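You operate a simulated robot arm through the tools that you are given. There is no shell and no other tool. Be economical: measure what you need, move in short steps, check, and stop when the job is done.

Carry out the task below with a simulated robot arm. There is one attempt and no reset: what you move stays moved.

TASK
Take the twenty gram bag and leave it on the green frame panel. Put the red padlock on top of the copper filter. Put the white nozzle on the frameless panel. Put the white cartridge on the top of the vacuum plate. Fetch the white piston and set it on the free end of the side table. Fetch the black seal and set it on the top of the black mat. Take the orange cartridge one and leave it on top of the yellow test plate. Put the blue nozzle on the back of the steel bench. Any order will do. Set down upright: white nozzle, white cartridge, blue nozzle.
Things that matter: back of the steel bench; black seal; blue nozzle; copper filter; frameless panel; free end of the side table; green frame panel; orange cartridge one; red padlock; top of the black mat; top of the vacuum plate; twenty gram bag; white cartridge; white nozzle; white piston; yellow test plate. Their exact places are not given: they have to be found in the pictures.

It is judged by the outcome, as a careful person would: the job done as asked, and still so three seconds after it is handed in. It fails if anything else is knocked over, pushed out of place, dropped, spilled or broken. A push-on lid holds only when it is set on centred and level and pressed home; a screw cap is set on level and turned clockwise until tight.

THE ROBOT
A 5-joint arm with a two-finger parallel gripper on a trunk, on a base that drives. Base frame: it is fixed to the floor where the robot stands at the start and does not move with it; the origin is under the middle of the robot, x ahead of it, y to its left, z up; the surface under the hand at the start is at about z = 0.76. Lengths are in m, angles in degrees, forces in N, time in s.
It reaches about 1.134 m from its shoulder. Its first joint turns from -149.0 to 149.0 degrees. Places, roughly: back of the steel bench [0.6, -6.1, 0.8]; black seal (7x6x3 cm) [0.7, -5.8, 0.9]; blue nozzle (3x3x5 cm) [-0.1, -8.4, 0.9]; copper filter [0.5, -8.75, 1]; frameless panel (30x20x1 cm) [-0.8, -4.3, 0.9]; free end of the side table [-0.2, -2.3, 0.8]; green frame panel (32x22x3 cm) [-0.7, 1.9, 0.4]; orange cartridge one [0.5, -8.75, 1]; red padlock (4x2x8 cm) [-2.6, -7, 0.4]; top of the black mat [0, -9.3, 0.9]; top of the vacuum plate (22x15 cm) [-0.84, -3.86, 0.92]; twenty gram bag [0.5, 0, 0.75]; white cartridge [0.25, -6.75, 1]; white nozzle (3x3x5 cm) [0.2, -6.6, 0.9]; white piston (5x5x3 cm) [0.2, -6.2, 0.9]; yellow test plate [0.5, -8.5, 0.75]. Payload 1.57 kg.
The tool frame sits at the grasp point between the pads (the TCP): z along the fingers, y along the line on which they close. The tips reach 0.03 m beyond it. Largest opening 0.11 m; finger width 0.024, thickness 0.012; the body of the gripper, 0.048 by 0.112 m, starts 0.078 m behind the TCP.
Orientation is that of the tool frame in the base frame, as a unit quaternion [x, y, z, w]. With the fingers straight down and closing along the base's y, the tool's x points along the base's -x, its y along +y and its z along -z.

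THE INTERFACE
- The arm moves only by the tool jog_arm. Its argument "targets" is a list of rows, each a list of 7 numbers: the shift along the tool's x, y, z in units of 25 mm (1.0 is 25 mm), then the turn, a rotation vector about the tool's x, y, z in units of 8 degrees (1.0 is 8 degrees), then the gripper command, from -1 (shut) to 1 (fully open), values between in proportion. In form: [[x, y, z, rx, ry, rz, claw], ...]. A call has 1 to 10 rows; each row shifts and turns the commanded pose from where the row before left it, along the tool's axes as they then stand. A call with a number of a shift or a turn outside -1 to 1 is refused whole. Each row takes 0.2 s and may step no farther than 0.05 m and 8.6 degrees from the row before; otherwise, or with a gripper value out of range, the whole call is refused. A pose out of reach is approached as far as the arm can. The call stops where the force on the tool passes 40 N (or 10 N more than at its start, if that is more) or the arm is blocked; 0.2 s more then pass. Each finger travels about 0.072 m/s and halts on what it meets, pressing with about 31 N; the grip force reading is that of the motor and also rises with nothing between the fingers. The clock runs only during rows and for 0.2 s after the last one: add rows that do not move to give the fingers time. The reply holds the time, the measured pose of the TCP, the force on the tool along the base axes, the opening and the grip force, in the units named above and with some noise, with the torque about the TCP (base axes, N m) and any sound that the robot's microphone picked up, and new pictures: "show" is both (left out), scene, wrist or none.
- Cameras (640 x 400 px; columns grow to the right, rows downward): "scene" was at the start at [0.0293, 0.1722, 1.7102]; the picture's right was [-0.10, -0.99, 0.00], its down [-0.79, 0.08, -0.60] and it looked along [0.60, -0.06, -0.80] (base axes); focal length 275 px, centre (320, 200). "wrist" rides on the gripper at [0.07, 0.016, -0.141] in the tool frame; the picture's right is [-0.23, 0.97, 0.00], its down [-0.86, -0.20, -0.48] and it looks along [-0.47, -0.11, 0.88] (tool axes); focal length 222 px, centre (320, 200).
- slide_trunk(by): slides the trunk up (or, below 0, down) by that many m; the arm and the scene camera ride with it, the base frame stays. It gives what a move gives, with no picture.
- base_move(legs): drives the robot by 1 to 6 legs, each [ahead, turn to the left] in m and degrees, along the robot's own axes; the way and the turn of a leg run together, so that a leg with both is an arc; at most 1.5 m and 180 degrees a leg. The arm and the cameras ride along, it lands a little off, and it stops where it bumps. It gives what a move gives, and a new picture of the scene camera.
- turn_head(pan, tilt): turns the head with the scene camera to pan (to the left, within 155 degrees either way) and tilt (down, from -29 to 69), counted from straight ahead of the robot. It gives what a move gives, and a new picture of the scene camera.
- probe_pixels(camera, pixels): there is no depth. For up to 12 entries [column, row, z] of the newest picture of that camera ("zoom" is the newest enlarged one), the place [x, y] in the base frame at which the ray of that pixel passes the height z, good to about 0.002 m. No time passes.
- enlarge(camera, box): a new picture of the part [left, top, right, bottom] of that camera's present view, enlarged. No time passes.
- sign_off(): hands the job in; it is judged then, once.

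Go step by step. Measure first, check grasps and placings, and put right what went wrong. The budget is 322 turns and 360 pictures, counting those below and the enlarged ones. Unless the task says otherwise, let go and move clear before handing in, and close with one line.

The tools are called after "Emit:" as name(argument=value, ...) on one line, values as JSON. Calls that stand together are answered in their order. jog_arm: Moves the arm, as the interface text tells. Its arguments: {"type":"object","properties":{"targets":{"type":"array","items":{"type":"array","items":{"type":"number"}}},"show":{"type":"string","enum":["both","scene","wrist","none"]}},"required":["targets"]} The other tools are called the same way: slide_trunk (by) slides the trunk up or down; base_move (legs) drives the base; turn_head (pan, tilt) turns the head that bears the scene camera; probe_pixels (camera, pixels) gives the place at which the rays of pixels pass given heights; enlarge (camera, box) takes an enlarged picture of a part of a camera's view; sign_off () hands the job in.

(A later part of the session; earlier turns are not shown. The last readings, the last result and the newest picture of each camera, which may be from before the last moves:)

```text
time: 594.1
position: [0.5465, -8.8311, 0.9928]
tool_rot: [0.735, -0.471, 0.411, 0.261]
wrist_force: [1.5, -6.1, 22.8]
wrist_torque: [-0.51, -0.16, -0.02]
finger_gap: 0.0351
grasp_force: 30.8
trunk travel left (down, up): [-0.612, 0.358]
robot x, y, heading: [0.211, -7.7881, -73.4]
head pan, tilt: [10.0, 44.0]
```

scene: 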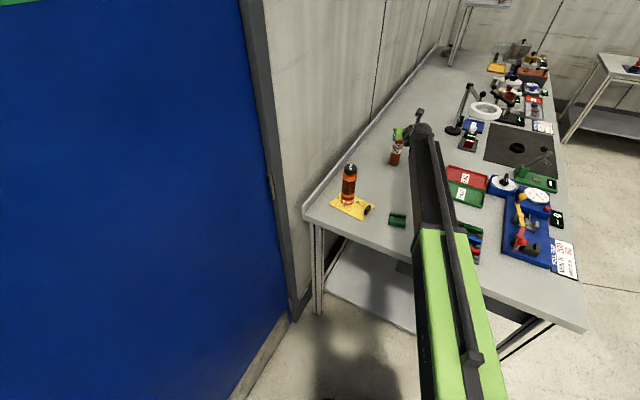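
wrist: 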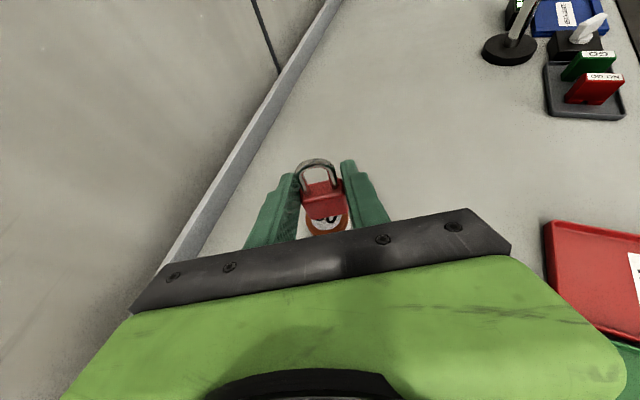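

Contact at 23 N. Relieve to a light touch and open slowly.

Emit:
slide_trunk(by=0.002)

Emit:
jog_arm(targets=[[0, 0, 0, 0, 0, 0, -0.3], [0, 0, 0, 0, 0, 0, -0.2], [0, 0, 0, 0, 0, 0, 0], [0, 0, 0, 0, 0, 0, 0.1]], show="wrist")

Emit:
enlarge(camera="wrist", box=[240, 120, 400, 250])

```text
time: 594.6
position: [0.5469, -8.8303, 0.9929]
tool_rot: [0.736, -0.472, 0.41, 0.26]
wrist_force: [0.3, -3.8, 14.8]
wrist_torque: [-0.38, -0.06, 0.0]
finger_gap: 0.0349
grasp_force: 31.2
trunk travel left (down, up): [-0.614, 0.356]
robot x, y, heading: [0.2093, -7.7855, -73.1]
head pan, tilt: [10.0, 44.0]
```

```text
time: 595.6
position: [0.5474, -8.8295, 0.9932]
tool_rot: [0.736, -0.472, 0.408, 0.261]
wrist_force: [-0.9, 0.4, 0.5]
wrist_torque: [-0.02, 0.02, -0.02]
finger_gap: 0.0605
grasp_force: 0.0
trunk travel left (down, up): [-0.614, 0.356]
robot x, y, heading: [0.2075, -7.7827, -73.4]
head pan, tilt: [10.0, 44.0]
```

wrist: 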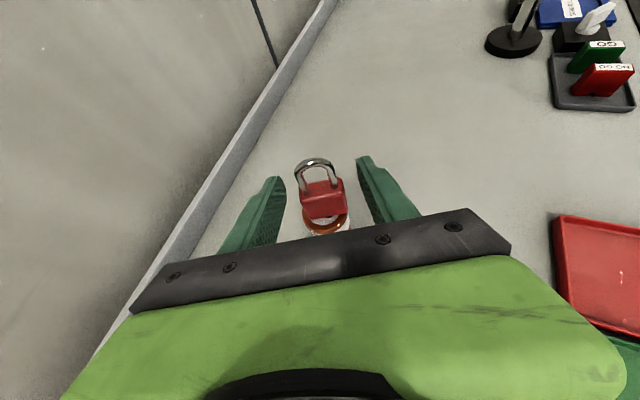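

```text
3.08 times, centred on (320, 185) of wrist
```

zoom: 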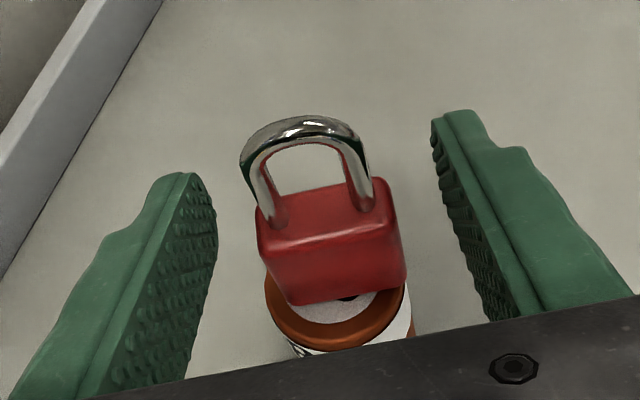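

The padlock stands on the filter. Rise straight up carefully and inspect.

Emit:
slide_trunk(by=0.12)

Emit:
jog_arm(targets=[[0, 0, 0, 0, 0, 0, 0.1]], show="wrist")

Emit:
enlarge(camera="wrist", box=[260, 150, 400, 260])

```text
time: 597.1
position: [0.5476, -8.8314, 1.1112]
tool_rot: [0.736, -0.472, 0.409, 0.26]
wrist_force: [1.1, -0.1, 0.2]
wrist_torque: [-0.05, 0.02, 0.02]
finger_gap: 0.0605
grasp_force: 0.1
trunk travel left (down, up): [-0.734, 0.236]
robot x, y, heading: [0.213, -7.7833, -73.0]
head pan, tilt: [10.0, 44.0]
```

```text
time: 597.5
position: [0.5457, -8.8319, 1.1121]
tool_rot: [0.737, -0.472, 0.409, 0.26]
wrist_force: [-0.2, -0.4, -0.3]
wrist_torque: [-0.04, 0.02, 0.04]
finger_gap: 0.0604
grasp_force: 0.0
trunk travel left (down, up): [-0.734, 0.236]
robot x, y, heading: [0.2087, -7.785, -73.5]
head pan, tilt: [10.0, 44.0]
```

wrist: 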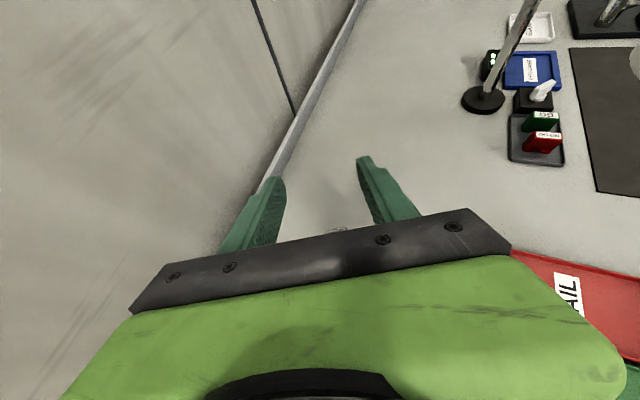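

```text
3.64 times, centred on (330, 205) of wrist
```

zoom: 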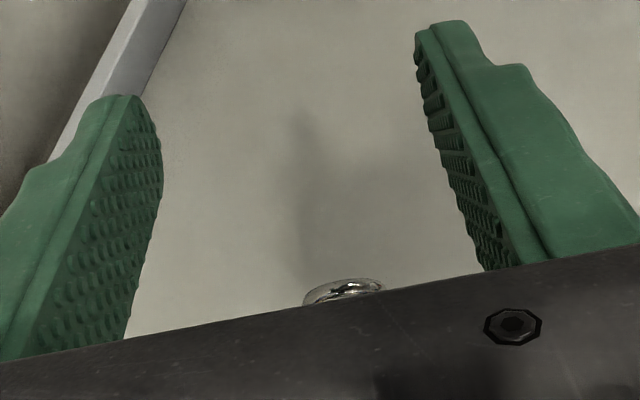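

Standing below the hand. Rise further, retract, and look from the scene camera.

Emit:
slide_trunk(by=0.14)

Emit:
jog_arm(targets=[[-0.56, 0, -0.83, 0, 0, 0, 0.1], [-0.56, 0, -0.83, 0, 0, 0, 0.1], [-0.56, 0, -0.83, 0, 0, 0, 0.1], [-0.56, 0, -0.83, 0, 0, 0, 0.1], [-0.56, 0, -0.83, 0, 0, 0, 0.1], [-0.56, 0, -0.83, 0, 0, 0, 0.1], [-0.56, 0, -0.83, 0, 0, 0, 0.1], [-0.56, 0, -0.83, 0, 0, 0, 0.1], [0, 0, 0, 0, 0, 0, 0.1]])

Emit:
enlarge(camera="scene", box=[330, 120, 450, 240])

```text
time: 599.1
position: [0.5471, -8.8305, 1.2514]
tool_rot: [0.736, -0.472, 0.409, 0.26]
wrist_force: [1.3, -0.2, 0.3]
wrist_torque: [-0.03, -0.01, 0.02]
finger_gap: 0.0605
grasp_force: 0.1
trunk travel left (down, up): [-0.874, 0.096]
robot x, y, heading: [0.2079, -7.7875, -73.2]
head pan, tilt: [10.0, 44.0]
```

```text
time: 601.1
position: [0.4626, -8.6489, 1.2524]
tool_rot: [0.737, -0.472, 0.408, 0.26]
wrist_force: [-0.6, -0.3, -0.3]
wrist_torque: [0.01, 0.01, 0.01]
finger_gap: 0.0607
grasp_force: 0.1
out of reach, approached as far as the arm can: row 5
trunk travel left (down, up): [-0.874, 0.096]
robot x, y, heading: [0.2075, -7.7828, -73.2]
head pan, tilt: [10.0, 44.0]
```

scene: 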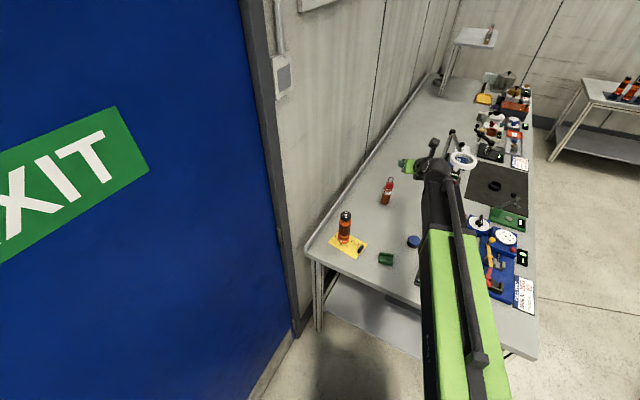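
wrist: 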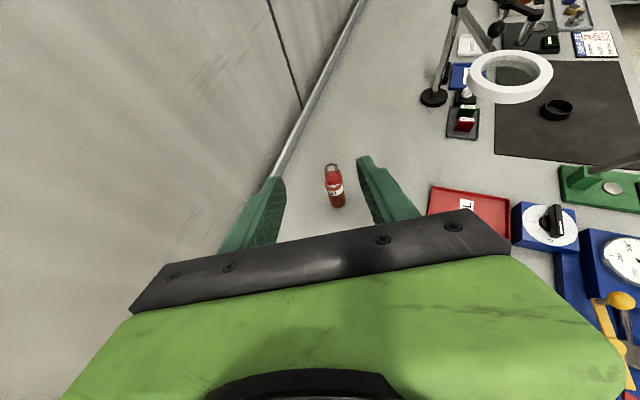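

```text
3.33 times, centred on (390, 180) of scene
```

zoom: 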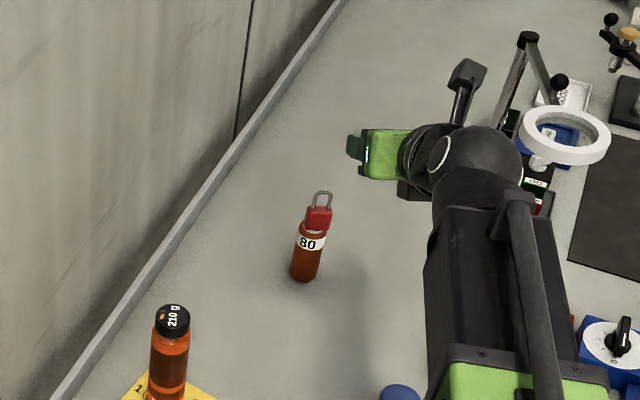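

The padlock stands steadily on the copper filter. Last item: the white piston. I'll exit the gap and drive round to the steel bench.

Emit:
base_move(legs=[[0, -106], [0.75, 0], [0, -62], [1.2, 0], [0, -28], [0.5, 0]])

```text
time: 622.0
position: [-1.1416, -5.3293, 1.2514]
tool_rot: [0.569, 0.665, 0.314, -0.369]
wrist_force: [-0.1, 0.6, -0.7]
wrist_torque: [-0.01, 0.0, 0.0]
finger_gap: 0.0607
grasp_force: 0.1
trunk travel left (down, up): [-0.874, 0.096]
robot x, y, heading: [-1.1309, -6.2308, 91.1]
head pan, tilt: [10.0, 44.0]
```

scene: 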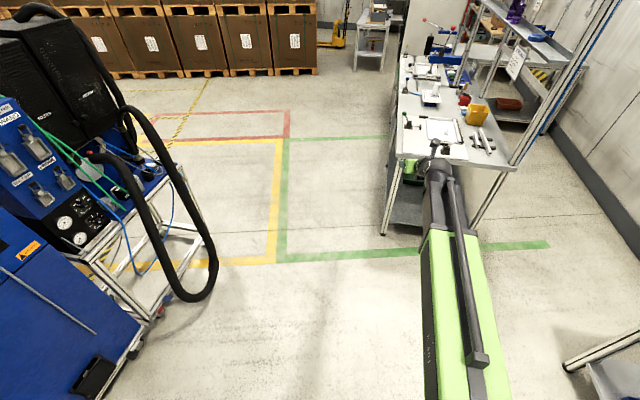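

Turn to face the bench, then approach the piston tray.

Emit:
base_move(legs=[[0, -94], [0.36, 0]])

Emit:
turn_head(pan=8, tilt=45)

Emit:
jog_arm(targets=[[0, 0, 0, 0, 0, 0, 0.1]], show="wrist")

Emit:
enlarge(camera="scene", box=[320, 160, 430, 250])

```text
time: 628.4
position: [0.1269, -6.3314, 1.2517]
tool_rot: [0.875, 0.028, 0.484, -0.017]
wrist_force: [-0.3, 0.6, 0.2]
wrist_torque: [0.01, 0.03, 0.0]
finger_gap: 0.0606
grasp_force: 0.1
trunk travel left (down, up): [-0.874, 0.096]
robot x, y, heading: [-0.7728, -6.2684, -3.8]
head pan, tilt: [10.0, 44.0]
```

scene: 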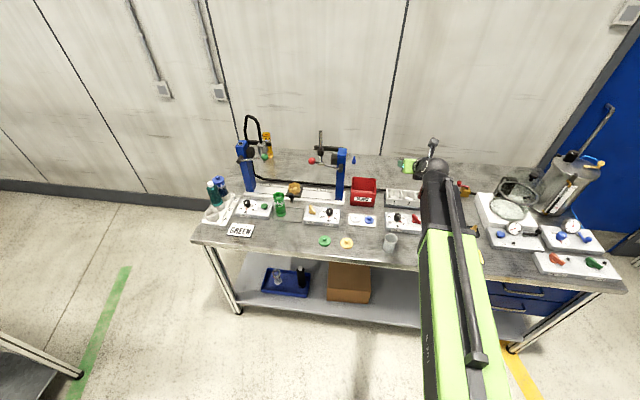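

```text
time: 629.0
position: [0.1269, -6.3322, 1.2519]
tool_rot: [0.875, 0.029, 0.484, -0.017]
wrist_force: [-0.1, 0.5, -0.2]
wrist_torque: [-0.03, 0.02, 0.03]
finger_gap: 0.0604
grasp_force: 0.0
trunk travel left (down, up): [-0.874, 0.096]
robot x, y, heading: [-0.771, -6.2688, -3.7]
head pan, tilt: [8.0, 45.0]
```

scene: 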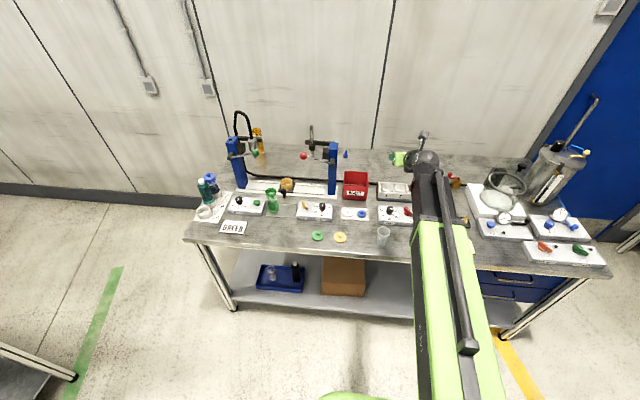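

```text
time: 629.4
position: [0.1263, -6.3323, 1.253]
tool_rot: [0.875, 0.028, 0.483, -0.017]
wrist_force: [0.0, -0.1, -0.8]
wrist_torque: [0.03, 0.02, -0.02]
finger_gap: 0.0605
grasp_force: 0.0
trunk travel left (down, up): [-0.874, 0.096]
robot x, y, heading: [-0.7739, -6.2715, -3.7]
head pan, tilt: [8.0, 45.0]
```

wrist: 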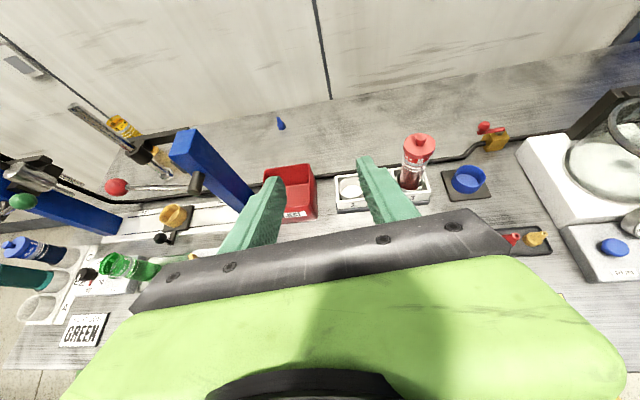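

```text
4.44 times, centred on (375, 205) of scene
```

zoom: 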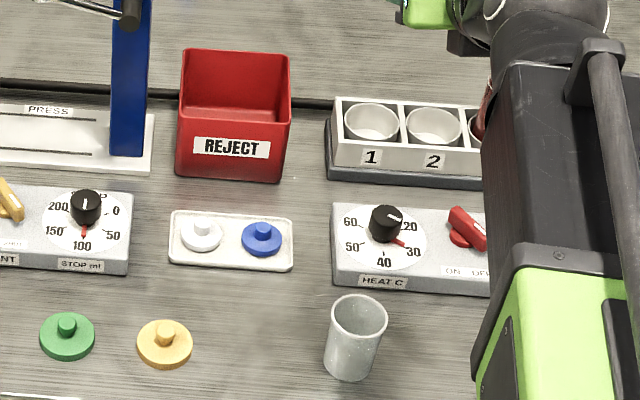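

The white piston (disc with a central stub) is in its tray at zoom (201,235). Probing; I'll grip it by the stub.

Emit:
probe_pixels(camera="scene", pixels=[[348.2, 213, 0.868], [348.4, 209.5, 0.888], [343.7, 213, 0.868], [353, 213, 0.868], [361.8, 214.5, 0.868]])

```text
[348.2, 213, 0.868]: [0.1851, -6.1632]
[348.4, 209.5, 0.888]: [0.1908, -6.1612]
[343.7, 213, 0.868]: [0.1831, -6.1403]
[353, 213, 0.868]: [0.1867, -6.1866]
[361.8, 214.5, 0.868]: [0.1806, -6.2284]
```

Piston at (0.186, −6.162). Turn 10.4° left and extend 5 cm, then lower to look.

Emit:
base_move(legs=[[0, 10.4]])

Emit:
jog_arm(targets=[[0.56, 0, 0.83, 0, 0, 0, -0.2], [0.5, 0, 0.74, 0, 0, 0, -0.2], [0, 0, 0, 0, 0, 0, -0.2]], show="none")

Emit:
slide_trunk(by=-0.28)

Emit:
jog_arm(targets=[[0, 0, 0, 0, 0, 0, -0.2]])

Emit:
enlarge(camera="wrist", box=[250, 150, 410, 250])

```text
time: 630.5
position: [0.1225, -6.1646, 1.2526]
tool_rot: [0.868, 0.109, 0.48, -0.062]
wrist_force: [0.1, -0.2, 0.5]
wrist_torque: [0.01, 0.0, 0.07]
finger_gap: 0.0604
grasp_force: 0.0
trunk travel left (down, up): [-0.874, 0.096]
robot x, y, heading: [-0.7735, -6.2626, 6.0]
head pan, tilt: [8.0, 45.0]
```

scene: 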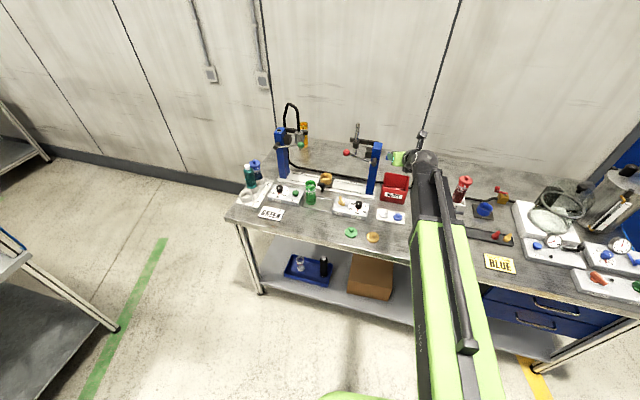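

```text
time: 631.3
position: [0.1692, -6.1532, 1.2533]
tool_rot: [0.867, 0.109, 0.481, -0.063]
wrist_force: [0.1, 0.2, 0.7]
wrist_torque: [0.0, -0.01, 0.03]
finger_gap: 0.044
grasp_force: 0.1
trunk travel left (down, up): [-0.874, 0.096]
robot x, y, heading: [-0.7698, -6.2671, 6.4]
head pan, tilt: [8.0, 45.0]
```

```text
time: 634.1
position: [0.1688, -6.1531, 0.9727]
tool_rot: [0.868, 0.108, 0.481, -0.061]
wrist_force: [0.0, -0.2, -0.3]
wrist_torque: [-0.02, 0.01, -0.03]
finger_gap: 0.0442
grasp_force: 0.0
trunk travel left (down, up): [-0.594, 0.376]
robot x, y, heading: [-0.7725, -6.2646, 6.2]
head pan, tilt: [8.0, 45.0]
```

```text
time: 634.5
position: [0.1698, -6.1537, 0.9732]
tool_rot: [0.868, 0.109, 0.481, -0.062]
wrist_force: [0.3, 0.2, 0.2]
wrist_torque: [-0.01, -0.03, -0.04]
finger_gap: 0.044
grasp_force: 0.0
trunk travel left (down, up): [-0.594, 0.376]
robot x, y, heading: [-0.7702, -6.265, 6.6]
head pan, tilt: [8.0, 45.0]
```

scene: 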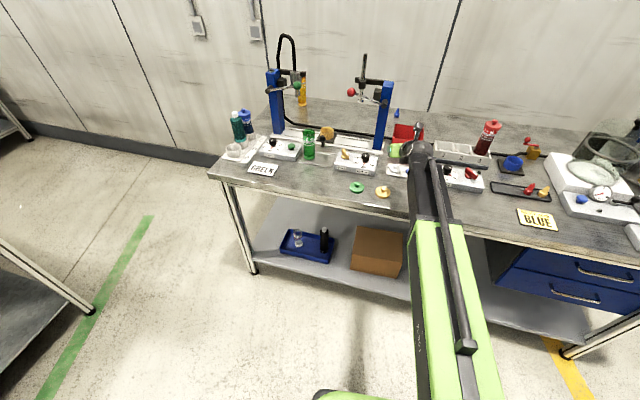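
wrist: 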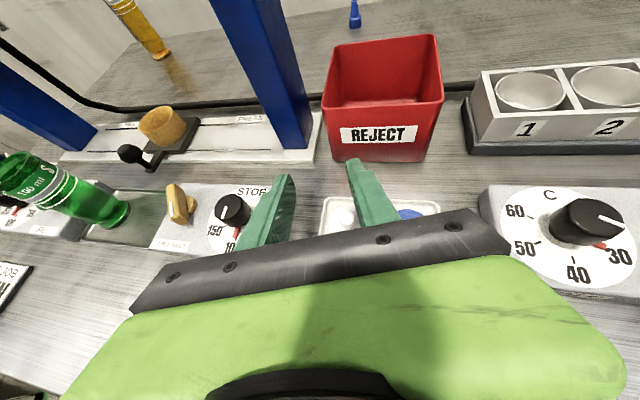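

```text
4.00 times, centred on (330, 200) of wrist
```

zoom: 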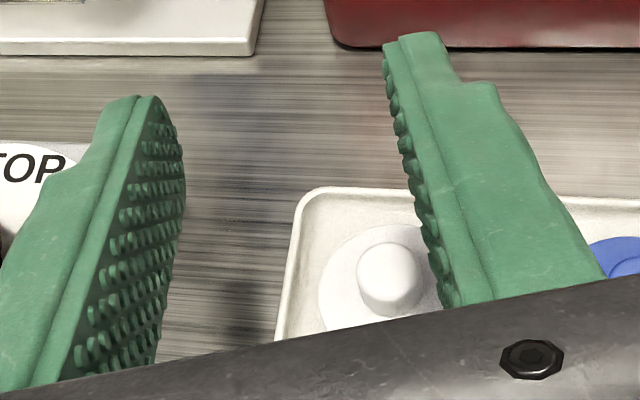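

Stub at (347,217), about 1.2 cm right of centre. Probe for correction.

Emit:
probe_pixels(camera="wrist", pixels=[[347, 213, 0.89], [348, 222, 0.875], [328, 222, 0.865]])

```text
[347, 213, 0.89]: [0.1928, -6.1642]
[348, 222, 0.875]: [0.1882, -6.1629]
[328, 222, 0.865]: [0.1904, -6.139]
```

Shift 1.4 cm right and 0.9 cm forward, then lower until the tips are just above the disc.

Emit:
jog_arm(targets=[[0.2, 0.56, 0.3, 0, 0, 0, -0.2], [0, 0, 0, 0, 0, 0, -0.2]], show="none")

Emit:
slide_trunk(by=-0.068)

Emit:
jog_arm(targets=[[0, 0, 0, 0, 0, 0, -0.2]], show="wrist")

Emit:
enlarge(camera="wrist", box=[250, 130, 410, 230])

```text
time: 635.1
position: [0.1806, -6.1656, 0.9716]
tool_rot: [0.867, 0.109, 0.482, -0.063]
wrist_force: [0.8, 0.0, 0.4]
wrist_torque: [0.01, -0.03, 0.0]
finger_gap: 0.0439
grasp_force: 0.1
trunk travel left (down, up): [-0.594, 0.376]
robot x, y, heading: [-0.7688, -6.2633, 6.1]
head pan, tilt: [8.0, 45.0]
```

```text
time: 636.2
position: [0.1816, -6.1662, 0.905]
tool_rot: [0.868, 0.109, 0.481, -0.062]
wrist_force: [-0.6, -0.9, -0.5]
wrist_torque: [0.01, 0.01, -0.03]
finger_gap: 0.044
grasp_force: 0.0
trunk travel left (down, up): [-0.526, 0.444]
robot x, y, heading: [-0.7733, -6.2667, 5.8]
head pan, tilt: [8.0, 45.0]
```

```text
time: 636.6
position: [0.1813, -6.163, 0.9039]
tool_rot: [0.867, 0.108, 0.482, -0.061]
wrist_force: [-0.1, 0.1, 0.0]
wrist_torque: [-0.02, 0.03, 0.01]
finger_gap: 0.0441
grasp_force: 0.1
trunk travel left (down, up): [-0.526, 0.444]
robot x, y, heading: [-0.7731, -6.2652, 6.2]
head pan, tilt: [8.0, 45.0]
```

wrist: 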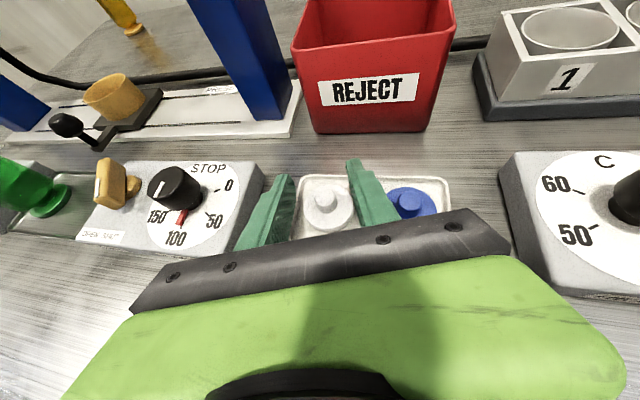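

```text
4.00 times, centred on (330, 180) of wrist
```

zoom: 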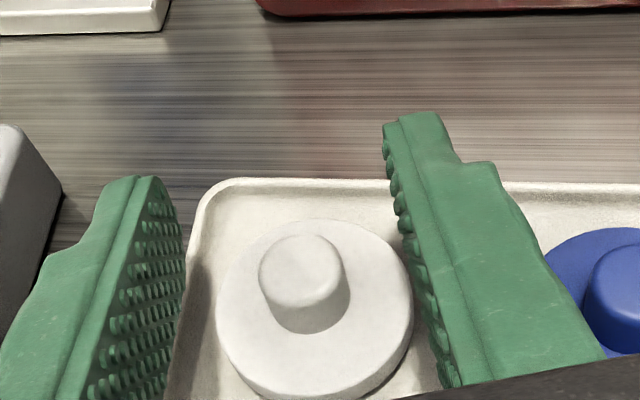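

Nicely centred. Lower 6 mm and close on the stub.

Emit:
slide_trunk(by=-0.006)

Emit:
jog_arm(targets=[[0, 0, 0, 0, 0, 0, -0.5], [0, 0, 0, 0, 0, 0, -1], [0, 0, 0, 0, 0, 0, -1], [0, 0, 0, 0, 0, 0, -1]], show="wrist")

Emit:
slide_trunk(by=0.15)

Emit:
jog_arm(targets=[[0, 0, 0, 0, 0, 0, -1]], show="wrist")

```text
time: 637.2
position: [0.1802, -6.1643, 0.8979]
tool_rot: [0.868, 0.108, 0.481, -0.062]
wrist_force: [0.5, 0.0, 0.0]
wrist_torque: [0.04, 0.01, -0.03]
finger_gap: 0.0441
grasp_force: 0.0
trunk travel left (down, up): [-0.52, 0.45]
robot x, y, heading: [-0.7718, -6.2672, 6.2]
head pan, tilt: [8.0, 45.0]
```

```text
time: 638.2
position: [0.1815, -6.1633, 0.8994]
tool_rot: [0.867, 0.108, 0.482, -0.062]
wrist_force: [0.9, -0.6, 0.1]
wrist_torque: [0.0, 0.01, 0.03]
finger_gap: 0.016
grasp_force: 31.0
trunk travel left (down, up): [-0.52, 0.45]
robot x, y, heading: [-0.7714, -6.2646, 6.0]
head pan, tilt: [8.0, 45.0]
```

wrist: 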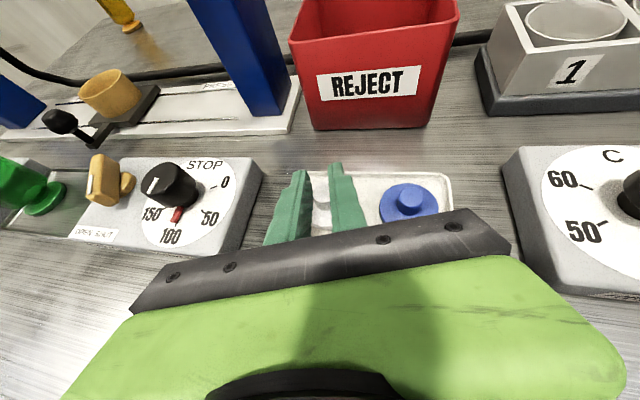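

```text
time: 639.9
position: [0.1807, -6.1642, 1.0487]
tool_rot: [0.867, 0.109, 0.482, -0.062]
wrist_force: [0.2, 0.5, -0.3]
wrist_torque: [-0.01, -0.02, -0.01]
finger_gap: 0.0155
grasp_force: 30.5
trunk travel left (down, up): [-0.67, 0.3]
robot x, y, heading: [-0.7751, -6.2661, 6.2]
head pan, tilt: [8.0, 45.0]
```

```text
time: 640.3
position: [0.1814, -6.1644, 1.0479]
tool_rot: [0.867, 0.109, 0.482, -0.062]
wrist_force: [0.2, -0.8, -0.1]
wrist_torque: [0.02, 0.0, -0.03]
finger_gap: 0.0157
grasp_force: 30.2
trunk travel left (down, up): [-0.67, 0.3]
robot x, y, heading: [-0.7729, -6.2691, 6.3]
head pan, tilt: [8.0, 45.0]
```

wrist: 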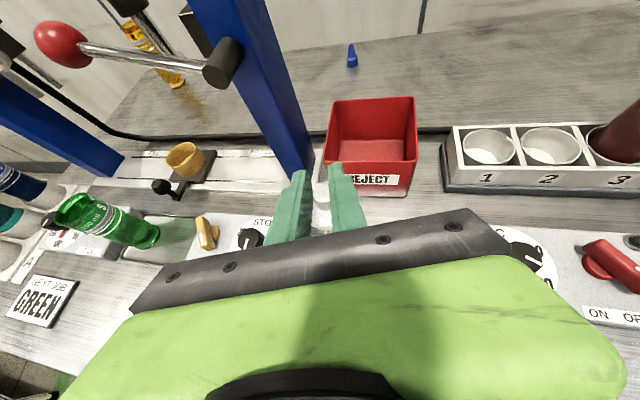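

Piston is held by its stub. Raise, retract, and drive north toward the side table's free end.

Emit:
slide_trunk(by=0.2)

Emit:
jog_arm(targets=[[-0.56, 0, -0.83, 0, 0, 0, -1], [-0.56, 0, -0.83, 0, 0, 0, -1], [-0.56, 0, -0.83, 0, 0, 0, -1], [0, 0, 0, 0, 0, 0, -1]], show="none")

Emit:
base_move(legs=[[-0.4, 0], [0, 91.2], [1.5, 0], [1.5, 0], [0.35, 0]])

```text
time: 642.5
position: [0.1811, -6.164, 1.2495]
tool_rot: [0.868, 0.109, 0.481, -0.062]
wrist_force: [-0.7, -0.1, -0.4]
wrist_torque: [0.03, 0.01, 0.0]
finger_gap: 0.0155
grasp_force: 31.3
trunk travel left (down, up): [-0.87, 0.1]
robot x, y, heading: [-0.7736, -6.2626, 6.0]
head pan, tilt: [8.0, 45.0]
```

```text
time: 643.5
position: [0.1094, -6.1831, 1.248]
tool_rot: [0.868, 0.108, 0.482, -0.061]
wrist_force: [0.2, -0.1, -1.3]
wrist_torque: [0.02, -0.01, 0.01]
finger_gap: 0.0158
grasp_force: 30.9
trunk travel left (down, up): [-0.87, 0.1]
robot x, y, heading: [-0.7763, -6.2661, 6.1]
head pan, tilt: [8.0, 45.0]
```

```text
time: 658.1
position: [-1.4065, -3.7845, 1.251]
tool_rot: [0.614, 0.727, 0.168, -0.258]
wrist_force: [0.1, 1.9, 0.8]
wrist_torque: [-0.15, 0.06, 0.11]
finger_gap: 0.0157
grasp_force: 31.3
trunk travel left (down, up): [-0.87, 0.1]
robot x, y, heading: [-1.3574, -4.7797, 93.9]
head pan, tilt: [8.0, 45.0]
stopped in leg 4: the robot was blocked; the commanded pose is now the measured one
```

scene: 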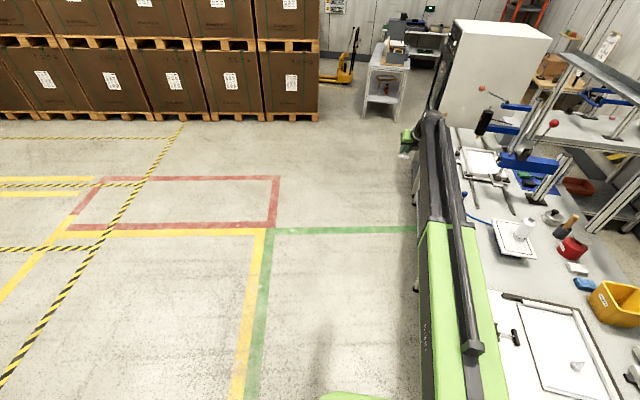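

The base bumped — likely its right side against the bonding table's corner. The nozzle and cartridge still stand ((577,366), (523,230)). I'll check the hand state.

Emit:
jog_arm(targets=[[0, 0, 0, 0, 0, 0, -1]], show="wrist")

Emit:
turn_head(pan=-60, tilt=45)

```text
time: 658.5
position: [-1.3871, -3.6803, 1.1967]
tool_rot: [0.605, 0.717, 0.189, -0.288]
wrist_force: [-0.8, -0.6, 2.5]
wrist_torque: [-0.07, -0.15, -0.13]
finger_gap: 0.0155
grasp_force: 31.2
trunk travel left (down, up): [-0.87, 0.1]
robot x, y, heading: [-1.3659, -4.7742, 93.1]
head pan, tilt: [8.0, 45.0]
```

wrist: 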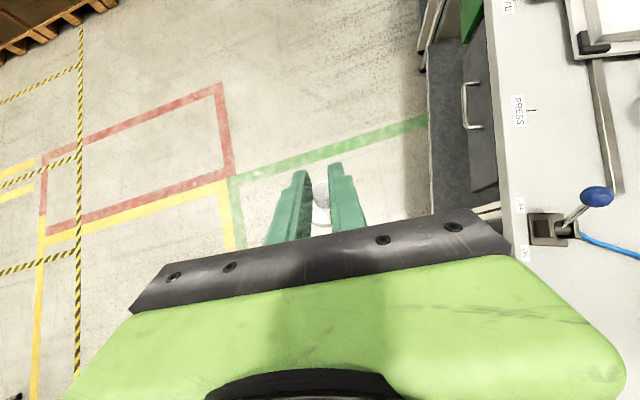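

```text
time: 659.9
position: [-1.3933, -3.6805, 1.1955]
tool_rot: [0.601, 0.718, 0.193, -0.292]
wrist_force: [-0.1, -0.3, -0.9]
wrist_torque: [0.01, 0.01, -0.01]
finger_gap: 0.0154
grasp_force: 30.7
trunk travel left (down, up): [-0.87, 0.1]
robot x, y, heading: [-1.3644, -4.7715, 94.1]
head pan, tilt: [-60.0, 45.0]
```

scene: 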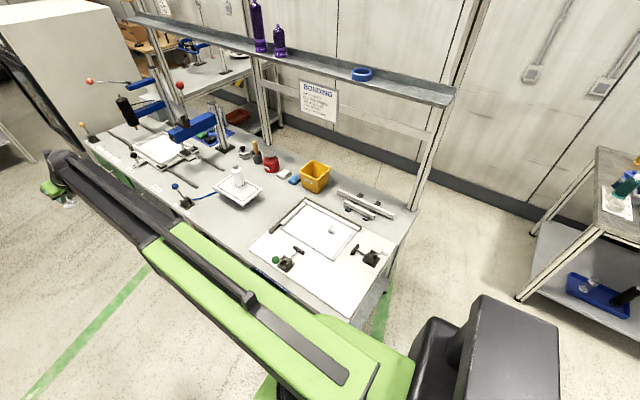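

The jolt left the wrist tilted ~41° rather than 56°; the piston is still gripped. Checking the table items closely.

Emit:
enlarge(camera="scene", box=[190, 140, 410, 300])

Emit:
probe_pixels(camera="scene", pixels=[[354, 316, 0.86], [413, 212, 0.86], [332, 231, 0.88], [240, 183, 0.93]])

```text
2.50 times, centred on (300, 220) of scene
```

zoom: 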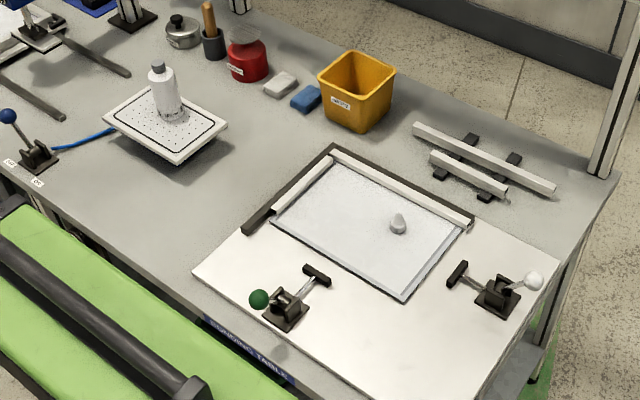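

```text
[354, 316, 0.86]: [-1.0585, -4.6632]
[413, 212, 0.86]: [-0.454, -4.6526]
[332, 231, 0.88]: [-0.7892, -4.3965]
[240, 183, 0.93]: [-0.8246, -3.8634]
```

Nothing was moved. I'll restore the tilt (+17°), retract, back off and steer wider around the table.

Emit:
jog_arm(targets=[[0, 0, 0, 0, 1, 0, -1], [0, 0, 0, 0, 1, 0, -1], [0, 0, 0, 0, 0.14, 0, -1], [0, 0, 0, 0, 0, 0, -1]], show="none")

Emit:
jog_arm(targets=[[-0.53, 0, -0.85, 0, 0, 0, -1], [-0.53, 0, -0.85, 0, 0, 0, -1], [-0.53, 0, -0.85, 0, 0, 0, -1], [-0.53, 0, -0.85, 0, 0, 0, -1], [-0.53, 0, -0.85, 0, 0, 0, -1], [-0.53, 0, -0.85, 0, 0, 0, -1], [-0.53, 0, -0.85, 0, 0, 0, -1], [0, 0, 0, 0, 0, 0, -1]], show="wrist")

Emit:
base_move(legs=[[-0.2, 0], [0, 22], [0.6, 0]])

```text
time: 660.9
position: [-1.3929, -3.6751, 1.2475]
tool_rot: [0.567, 0.668, 0.278, -0.395]
wrist_force: [-0.7, -1.3, 0.2]
wrist_torque: [0.01, -0.01, 0.03]
finger_gap: 0.0158
grasp_force: 30.7
out of reach, approached as far as the arm can: row 1, 2, 3
trunk travel left (down, up): [-0.87, 0.1]
robot x, y, heading: [-1.3641, -4.7748, 94.1]
head pan, tilt: [-60.0, 45.0]
```

```text
time: 662.7
position: [-1.3574, -3.8465, 1.2465]
tool_rot: [0.566, 0.668, 0.277, -0.396]
wrist_force: [-0.1, 0.7, -0.6]
wrist_torque: [0.01, -0.01, 0.0]
finger_gap: 0.0155
grasp_force: 31.2
trunk travel left (down, up): [-0.87, 0.1]
robot x, y, heading: [-1.3657, -4.7732, 93.9]
head pan, tilt: [-60.0, 45.0]
```

wrist: 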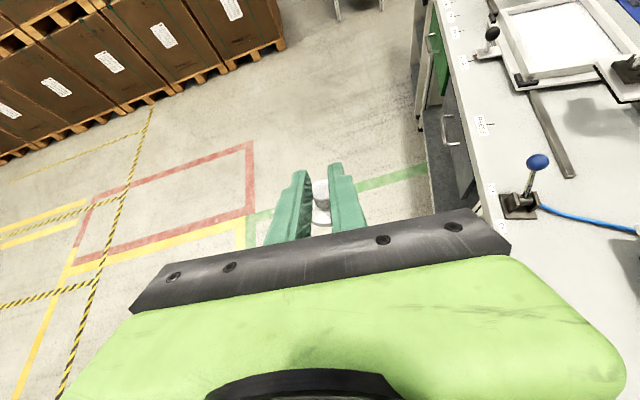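

```text
time: 668.4
position: [-1.953, -3.5786, 1.2472]
tool_rot: [0.427, 0.765, 0.195, -0.441]
wrist_force: [-0.7, -0.1, 0.6]
wrist_torque: [0.0, 0.01, -0.01]
finger_gap: 0.0156
grasp_force: 30.8
trunk travel left (down, up): [-0.87, 0.1]
robot x, y, heading: [-1.6047, -4.4383, 116.8]
head pan, tilt: [-60.0, 45.0]
```

scene: 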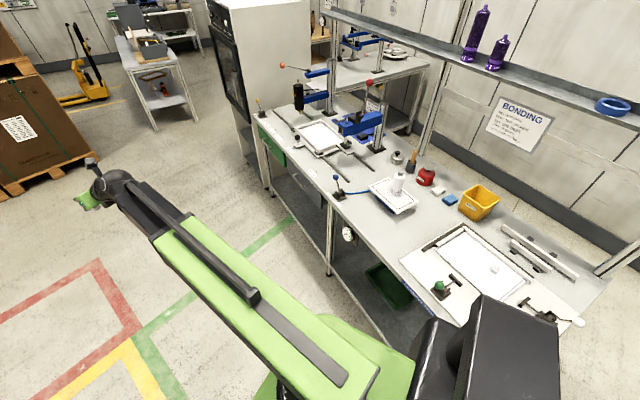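

The jolt also left a ~5° spin about the tool axis. I'll correct it and read the orientation back.

Emit:
jog_arm(targets=[[0, 0, 0, 0, 0, 0.66, -1], [0, 0, 0, 0, 0, 0, -1]], show="none")

```text
time: 669.0
position: [-1.9521, -3.5786, 1.2481]
tool_rot: [0.463, 0.743, 0.176, -0.45]
wrist_force: [0.3, -0.2, -0.2]
wrist_torque: [0.03, -0.01, -0.01]
finger_gap: 0.0154
grasp_force: 30.3
trunk travel left (down, up): [-0.87, 0.1]
robot x, y, heading: [-1.604, -4.4338, 116.3]
head pan, tilt: [-60.0, 45.0]
```

Emit:
jog_arm(targets=[[0, 0, 0, 0, 0, -0.66, -1], [0, 0, 0, 0, 0, -0.66, -1], [0, 0, 0, 0, 0, 0, -1]], show="wrist")

```text
time: 669.8
position: [-1.9529, -3.579, 1.247]
tool_rot: [0.392, 0.783, 0.217, -0.432]
wrist_force: [-0.8, -0.7, -0.3]
wrist_torque: [0.0, 0.0, -0.01]
finger_gap: 0.0157
grasp_force: 30.1
trunk travel left (down, up): [-0.87, 0.1]
robot x, y, heading: [-1.6069, -4.4404, 116.6]
head pan, tilt: [-60.0, 45.0]
```

wrist: 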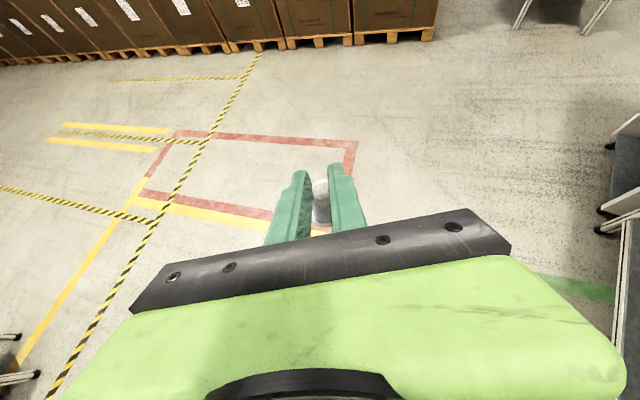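

Orientation restored (tilt 57.8°, no spin). Continue north along x ≈ −1.65 and then east toward the side table.

Emit:
base_move(legs=[[0, -25.6], [1.5, 0], [1.1, 0], [0, -68]])

Emit:
turn_head(pan=-20, tilt=35)

```text
time: 686.7
position: [-0.7675, -1.5469, 1.2493]
tool_rot: [0.838, 0.253, 0.463, -0.139]
wrist_force: [0.0, 0.5, -0.3]
wrist_torque: [-0.07, -0.03, -0.1]
finger_gap: 0.0159
grasp_force: 30.6
trunk travel left (down, up): [-0.87, 0.1]
robot x, y, heading: [-1.6371, -1.8616, 23.5]
head pan, tilt: [-60.0, 45.0]
```

scene: 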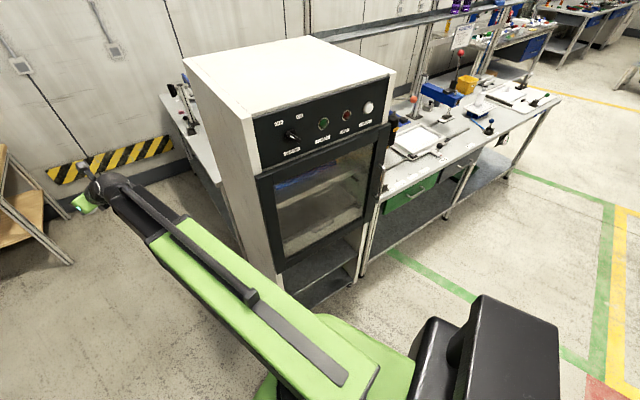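

```text
time: 687.8
position: [-0.7661, -1.5484, 1.2471]
tool_rot: [0.838, 0.253, 0.463, -0.14]
wrist_force: [0.2, -0.3, -0.5]
wrist_torque: [0.0, 0.0, -0.03]
finger_gap: 0.0156
grasp_force: 31.4
trunk travel left (down, up): [-0.87, 0.1]
robot x, y, heading: [-1.64, -1.8633, 23.3]
head pan, tilt: [-20.0, 35.0]
```

scene: 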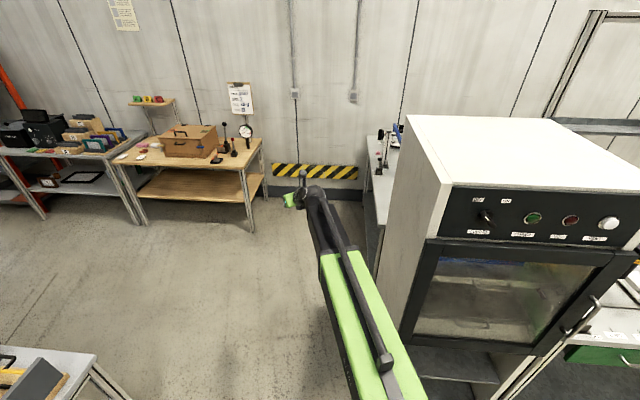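

Path clear; drive on past the cabinet to about (−0.3, −1.23), then turn to face the side table.

Emit:
base_move(legs=[[0, 12], [0.5, 0], [0, -16], [1.0, 0], [0, -60]])

Emit:
turn_head(pan=-30, tilt=40)

```text
time: 700.0
position: [0.377, -1.8894, 1.2481]
tool_rot: [0.843, -0.236, 0.466, 0.131]
wrist_force: [-0.6, -0.7, 0.7]
wrist_torque: [0.03, -0.03, 0.06]
finger_gap: 0.0157
grasp_force: 31.0
trunk travel left (down, up): [-0.87, 0.1]
robot x, y, heading: [-0.2912, -1.25, -41.4]
head pan, tilt: [-20.0, 35.0]
```

scene: 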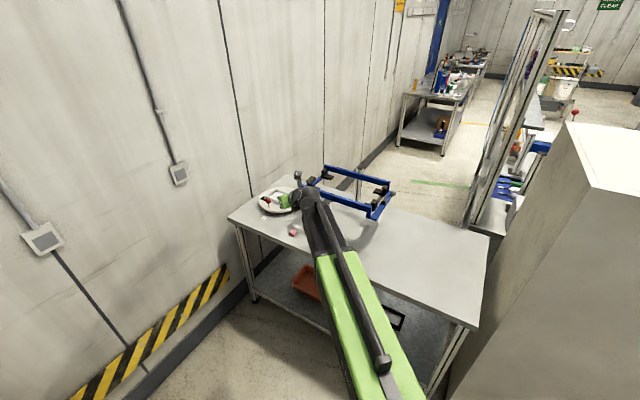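

```text
time: 700.7
position: [0.377, -1.8898, 1.2479]
tool_rot: [0.843, -0.236, 0.465, 0.13]
wrist_force: [-1.3, -0.1, -1.1]
wrist_torque: [0.05, 0.0, 0.01]
finger_gap: 0.0156
grasp_force: 31.3
trunk travel left (down, up): [-0.87, 0.1]
robot x, y, heading: [-0.294, -1.2527, -41.3]
head pan, tilt: [-30.0, 40.0]
```

scene: 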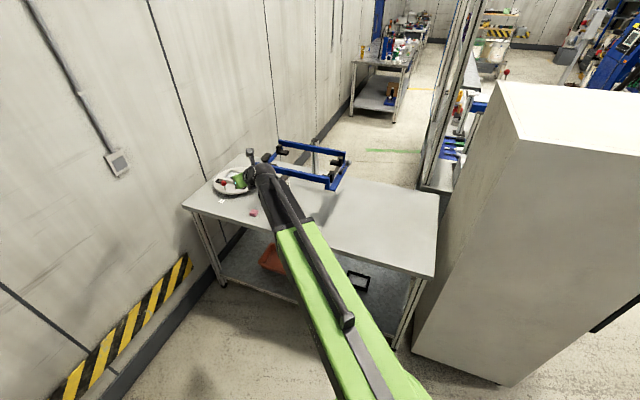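

The table's free end is at the right ((390,220)). Turn 41.5° right to face it, then lower and look.

Emit:
base_move(legs=[[0, -41.5]])

Emit:
jog_arm(targets=[[0.53, 0, 0.85, 0, 0, 0, -1], [0.53, 0, 0.85, 0, 0, 0, -1], [0.53, 0, 0.85, 0, 0, 0, -1], [0.53, 0, 0.85, 0, 0, 0, -1], [0.53, 0, 0.85, 0, 0, 0, -1], [0, 0, 0, 0, 0, 0, -1]], show="none")

Emit:
turn_head(pan=8, tilt=45)

Emit:
jog_arm(targets=[[0, 0, 0, 0, 0, 0, -1]], show="wrist")

```text
time: 703.0
position: [-0.2144, -2.1712, 1.2472]
tool_rot: [0.705, -0.519, 0.389, 0.286]
wrist_force: [-0.2, 0.2, 0.0]
wrist_torque: [-0.03, -0.03, 0.08]
finger_gap: 0.0155
grasp_force: 30.8
trunk travel left (down, up): [-0.87, 0.1]
robot x, y, heading: [-0.3092, -1.2474, -82.2]
head pan, tilt: [-30.0, 40.0]
```

scene: 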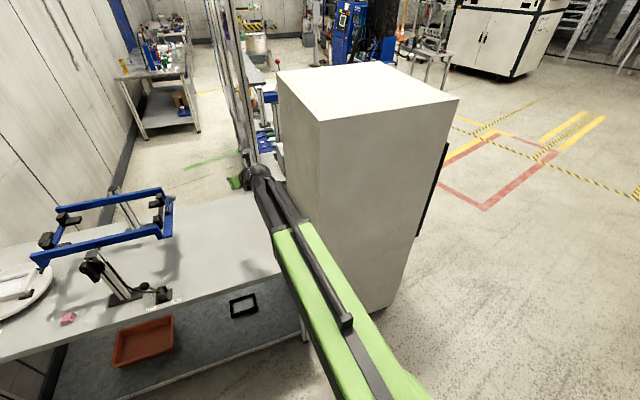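

```text
time: 704.4
position: [-0.1757, -2.2882, 1.2475]
tool_rot: [0.705, -0.519, 0.388, 0.287]
wrist_force: [0.8, 0.1, 1.3]
wrist_torque: [0.02, 0.03, 0.01]
finger_gap: 0.0154
grasp_force: 30.8
trunk travel left (down, up): [-0.87, 0.1]
robot x, y, heading: [-0.3073, -1.2498, -82.6]
head pan, tilt: [-30.0, 40.0]
```

```text
time: 705.4
position: [-0.176, -2.2892, 1.2468]
tool_rot: [0.705, -0.52, 0.389, 0.287]
wrist_force: [-0.9, -0.6, 1.0]
wrist_torque: [0.02, 0.02, 0.01]
finger_gap: 0.0156
grasp_force: 31.0
trunk travel left (down, up): [-0.87, 0.1]
robot x, y, heading: [-0.3122, -1.2464, -82.6]
head pan, tilt: [8.0, 45.0]
```

scene: 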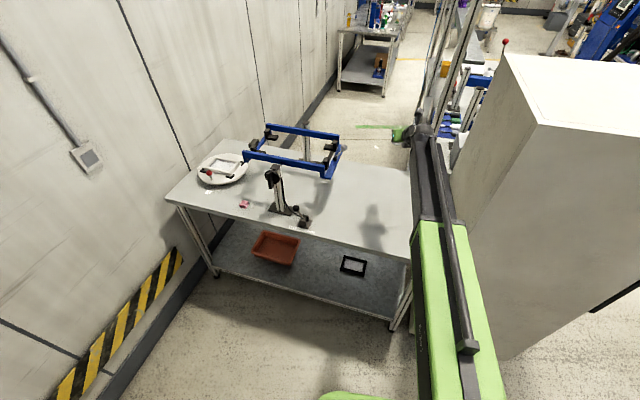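

```text
time: 705.8
position: [-0.1752, -2.2883, 1.2478]
tool_rot: [0.705, -0.52, 0.388, 0.287]
wrist_force: [0.8, 0.3, -0.4]
wrist_torque: [-0.02, -0.03, 0.02]
finger_gap: 0.0156
grasp_force: 30.9
trunk travel left (down, up): [-0.87, 0.1]
robot x, y, heading: [-0.309, -1.2476, -82.7]
head pan, tilt: [8.0, 45.0]
```

wrist: 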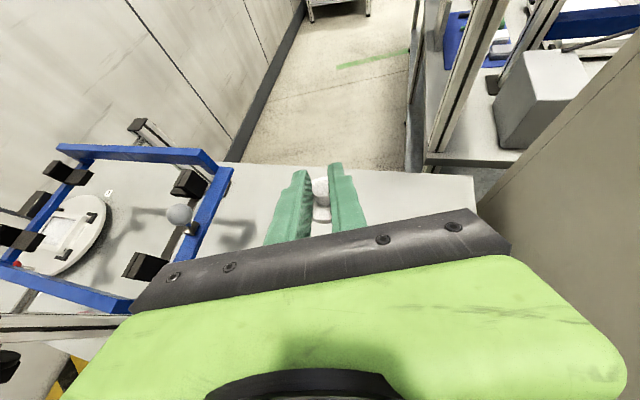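

The free end lies below the hand; the blue clamp frame is at left. Checking its right edge and the table end.

Emit:
probe_pixels(camera="wrist", pixels=[[233, 172, 1.05], [140, 308, 1.05], [475, 180, 0.8], [230, 165, 0.8], [345, 190, 0.8]])

```text
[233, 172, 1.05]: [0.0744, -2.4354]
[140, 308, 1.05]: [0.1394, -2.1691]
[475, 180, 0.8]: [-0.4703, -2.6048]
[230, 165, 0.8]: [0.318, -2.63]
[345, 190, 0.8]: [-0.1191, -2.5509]
```

Clearance is ample. Turn 2° right, then lower toward the table top.

Emit:
base_move(legs=[[0, -2]])

Emit:
slide_trunk(by=-0.33)

Emit:
jog_arm(targets=[[0, 0, 0, 0, 0, 0, -1]])

```text
time: 706.6
position: [-0.2139, -2.2922, 1.2473]
tool_rot: [0.696, -0.532, 0.383, 0.293]
wrist_force: [0.8, -0.2, -0.1]
wrist_torque: [-0.01, 0.04, 0.0]
finger_gap: 0.0157
grasp_force: 30.6
trunk travel left (down, up): [-0.87, 0.1]
robot x, y, heading: [-0.3142, -1.2461, -84.1]
head pan, tilt: [8.0, 45.0]
```

scene: 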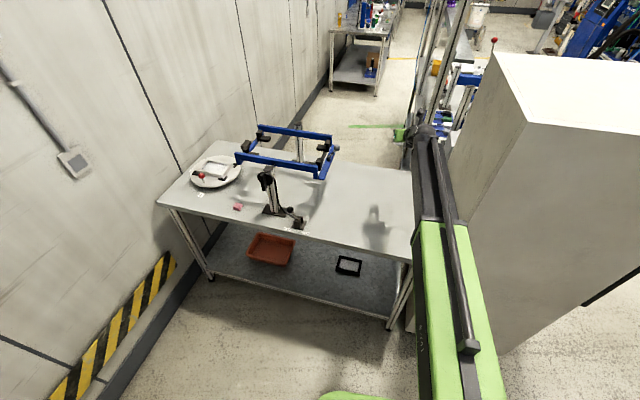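

```text
time: 709.9
position: [-0.213, -2.2933, 0.9185]
tool_rot: [0.696, -0.532, 0.383, 0.293]
wrist_force: [-0.7, -0.2, -1.0]
wrist_torque: [0.01, -0.03, -0.03]
finger_gap: 0.0156
grasp_force: 30.8
trunk travel left (down, up): [-0.54, 0.43]
robot x, y, heading: [-0.3079, -1.2502, -84.1]
head pan, tilt: [8.0, 45.0]
```

```text
time: 710.3
position: [-0.2127, -2.2942, 0.9177]
tool_rot: [0.697, -0.532, 0.383, 0.293]
wrist_force: [-0.3, -0.4, 1.1]
wrist_torque: [0.01, 0.02, 0.0]
finger_gap: 0.0155
grasp_force: 31.1
trunk travel left (down, up): [-0.54, 0.43]
robot x, y, heading: [-0.3097, -1.2519, -84.1]
head pan, tilt: [8.0, 45.0]
```

scene: 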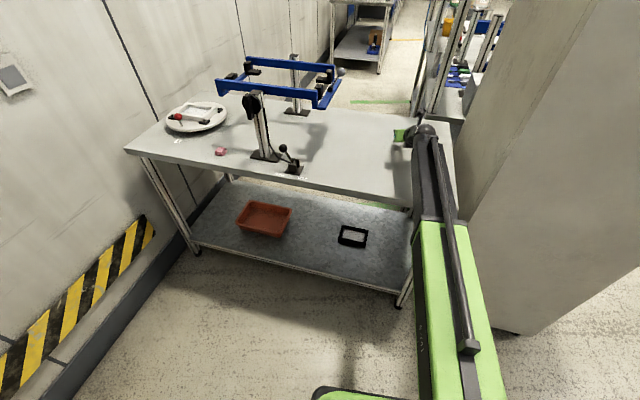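
wrist: 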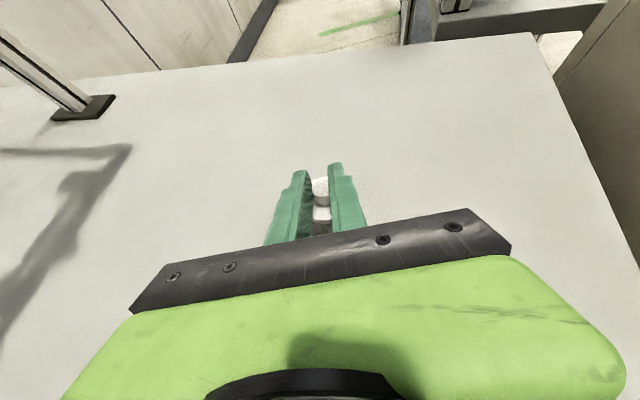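

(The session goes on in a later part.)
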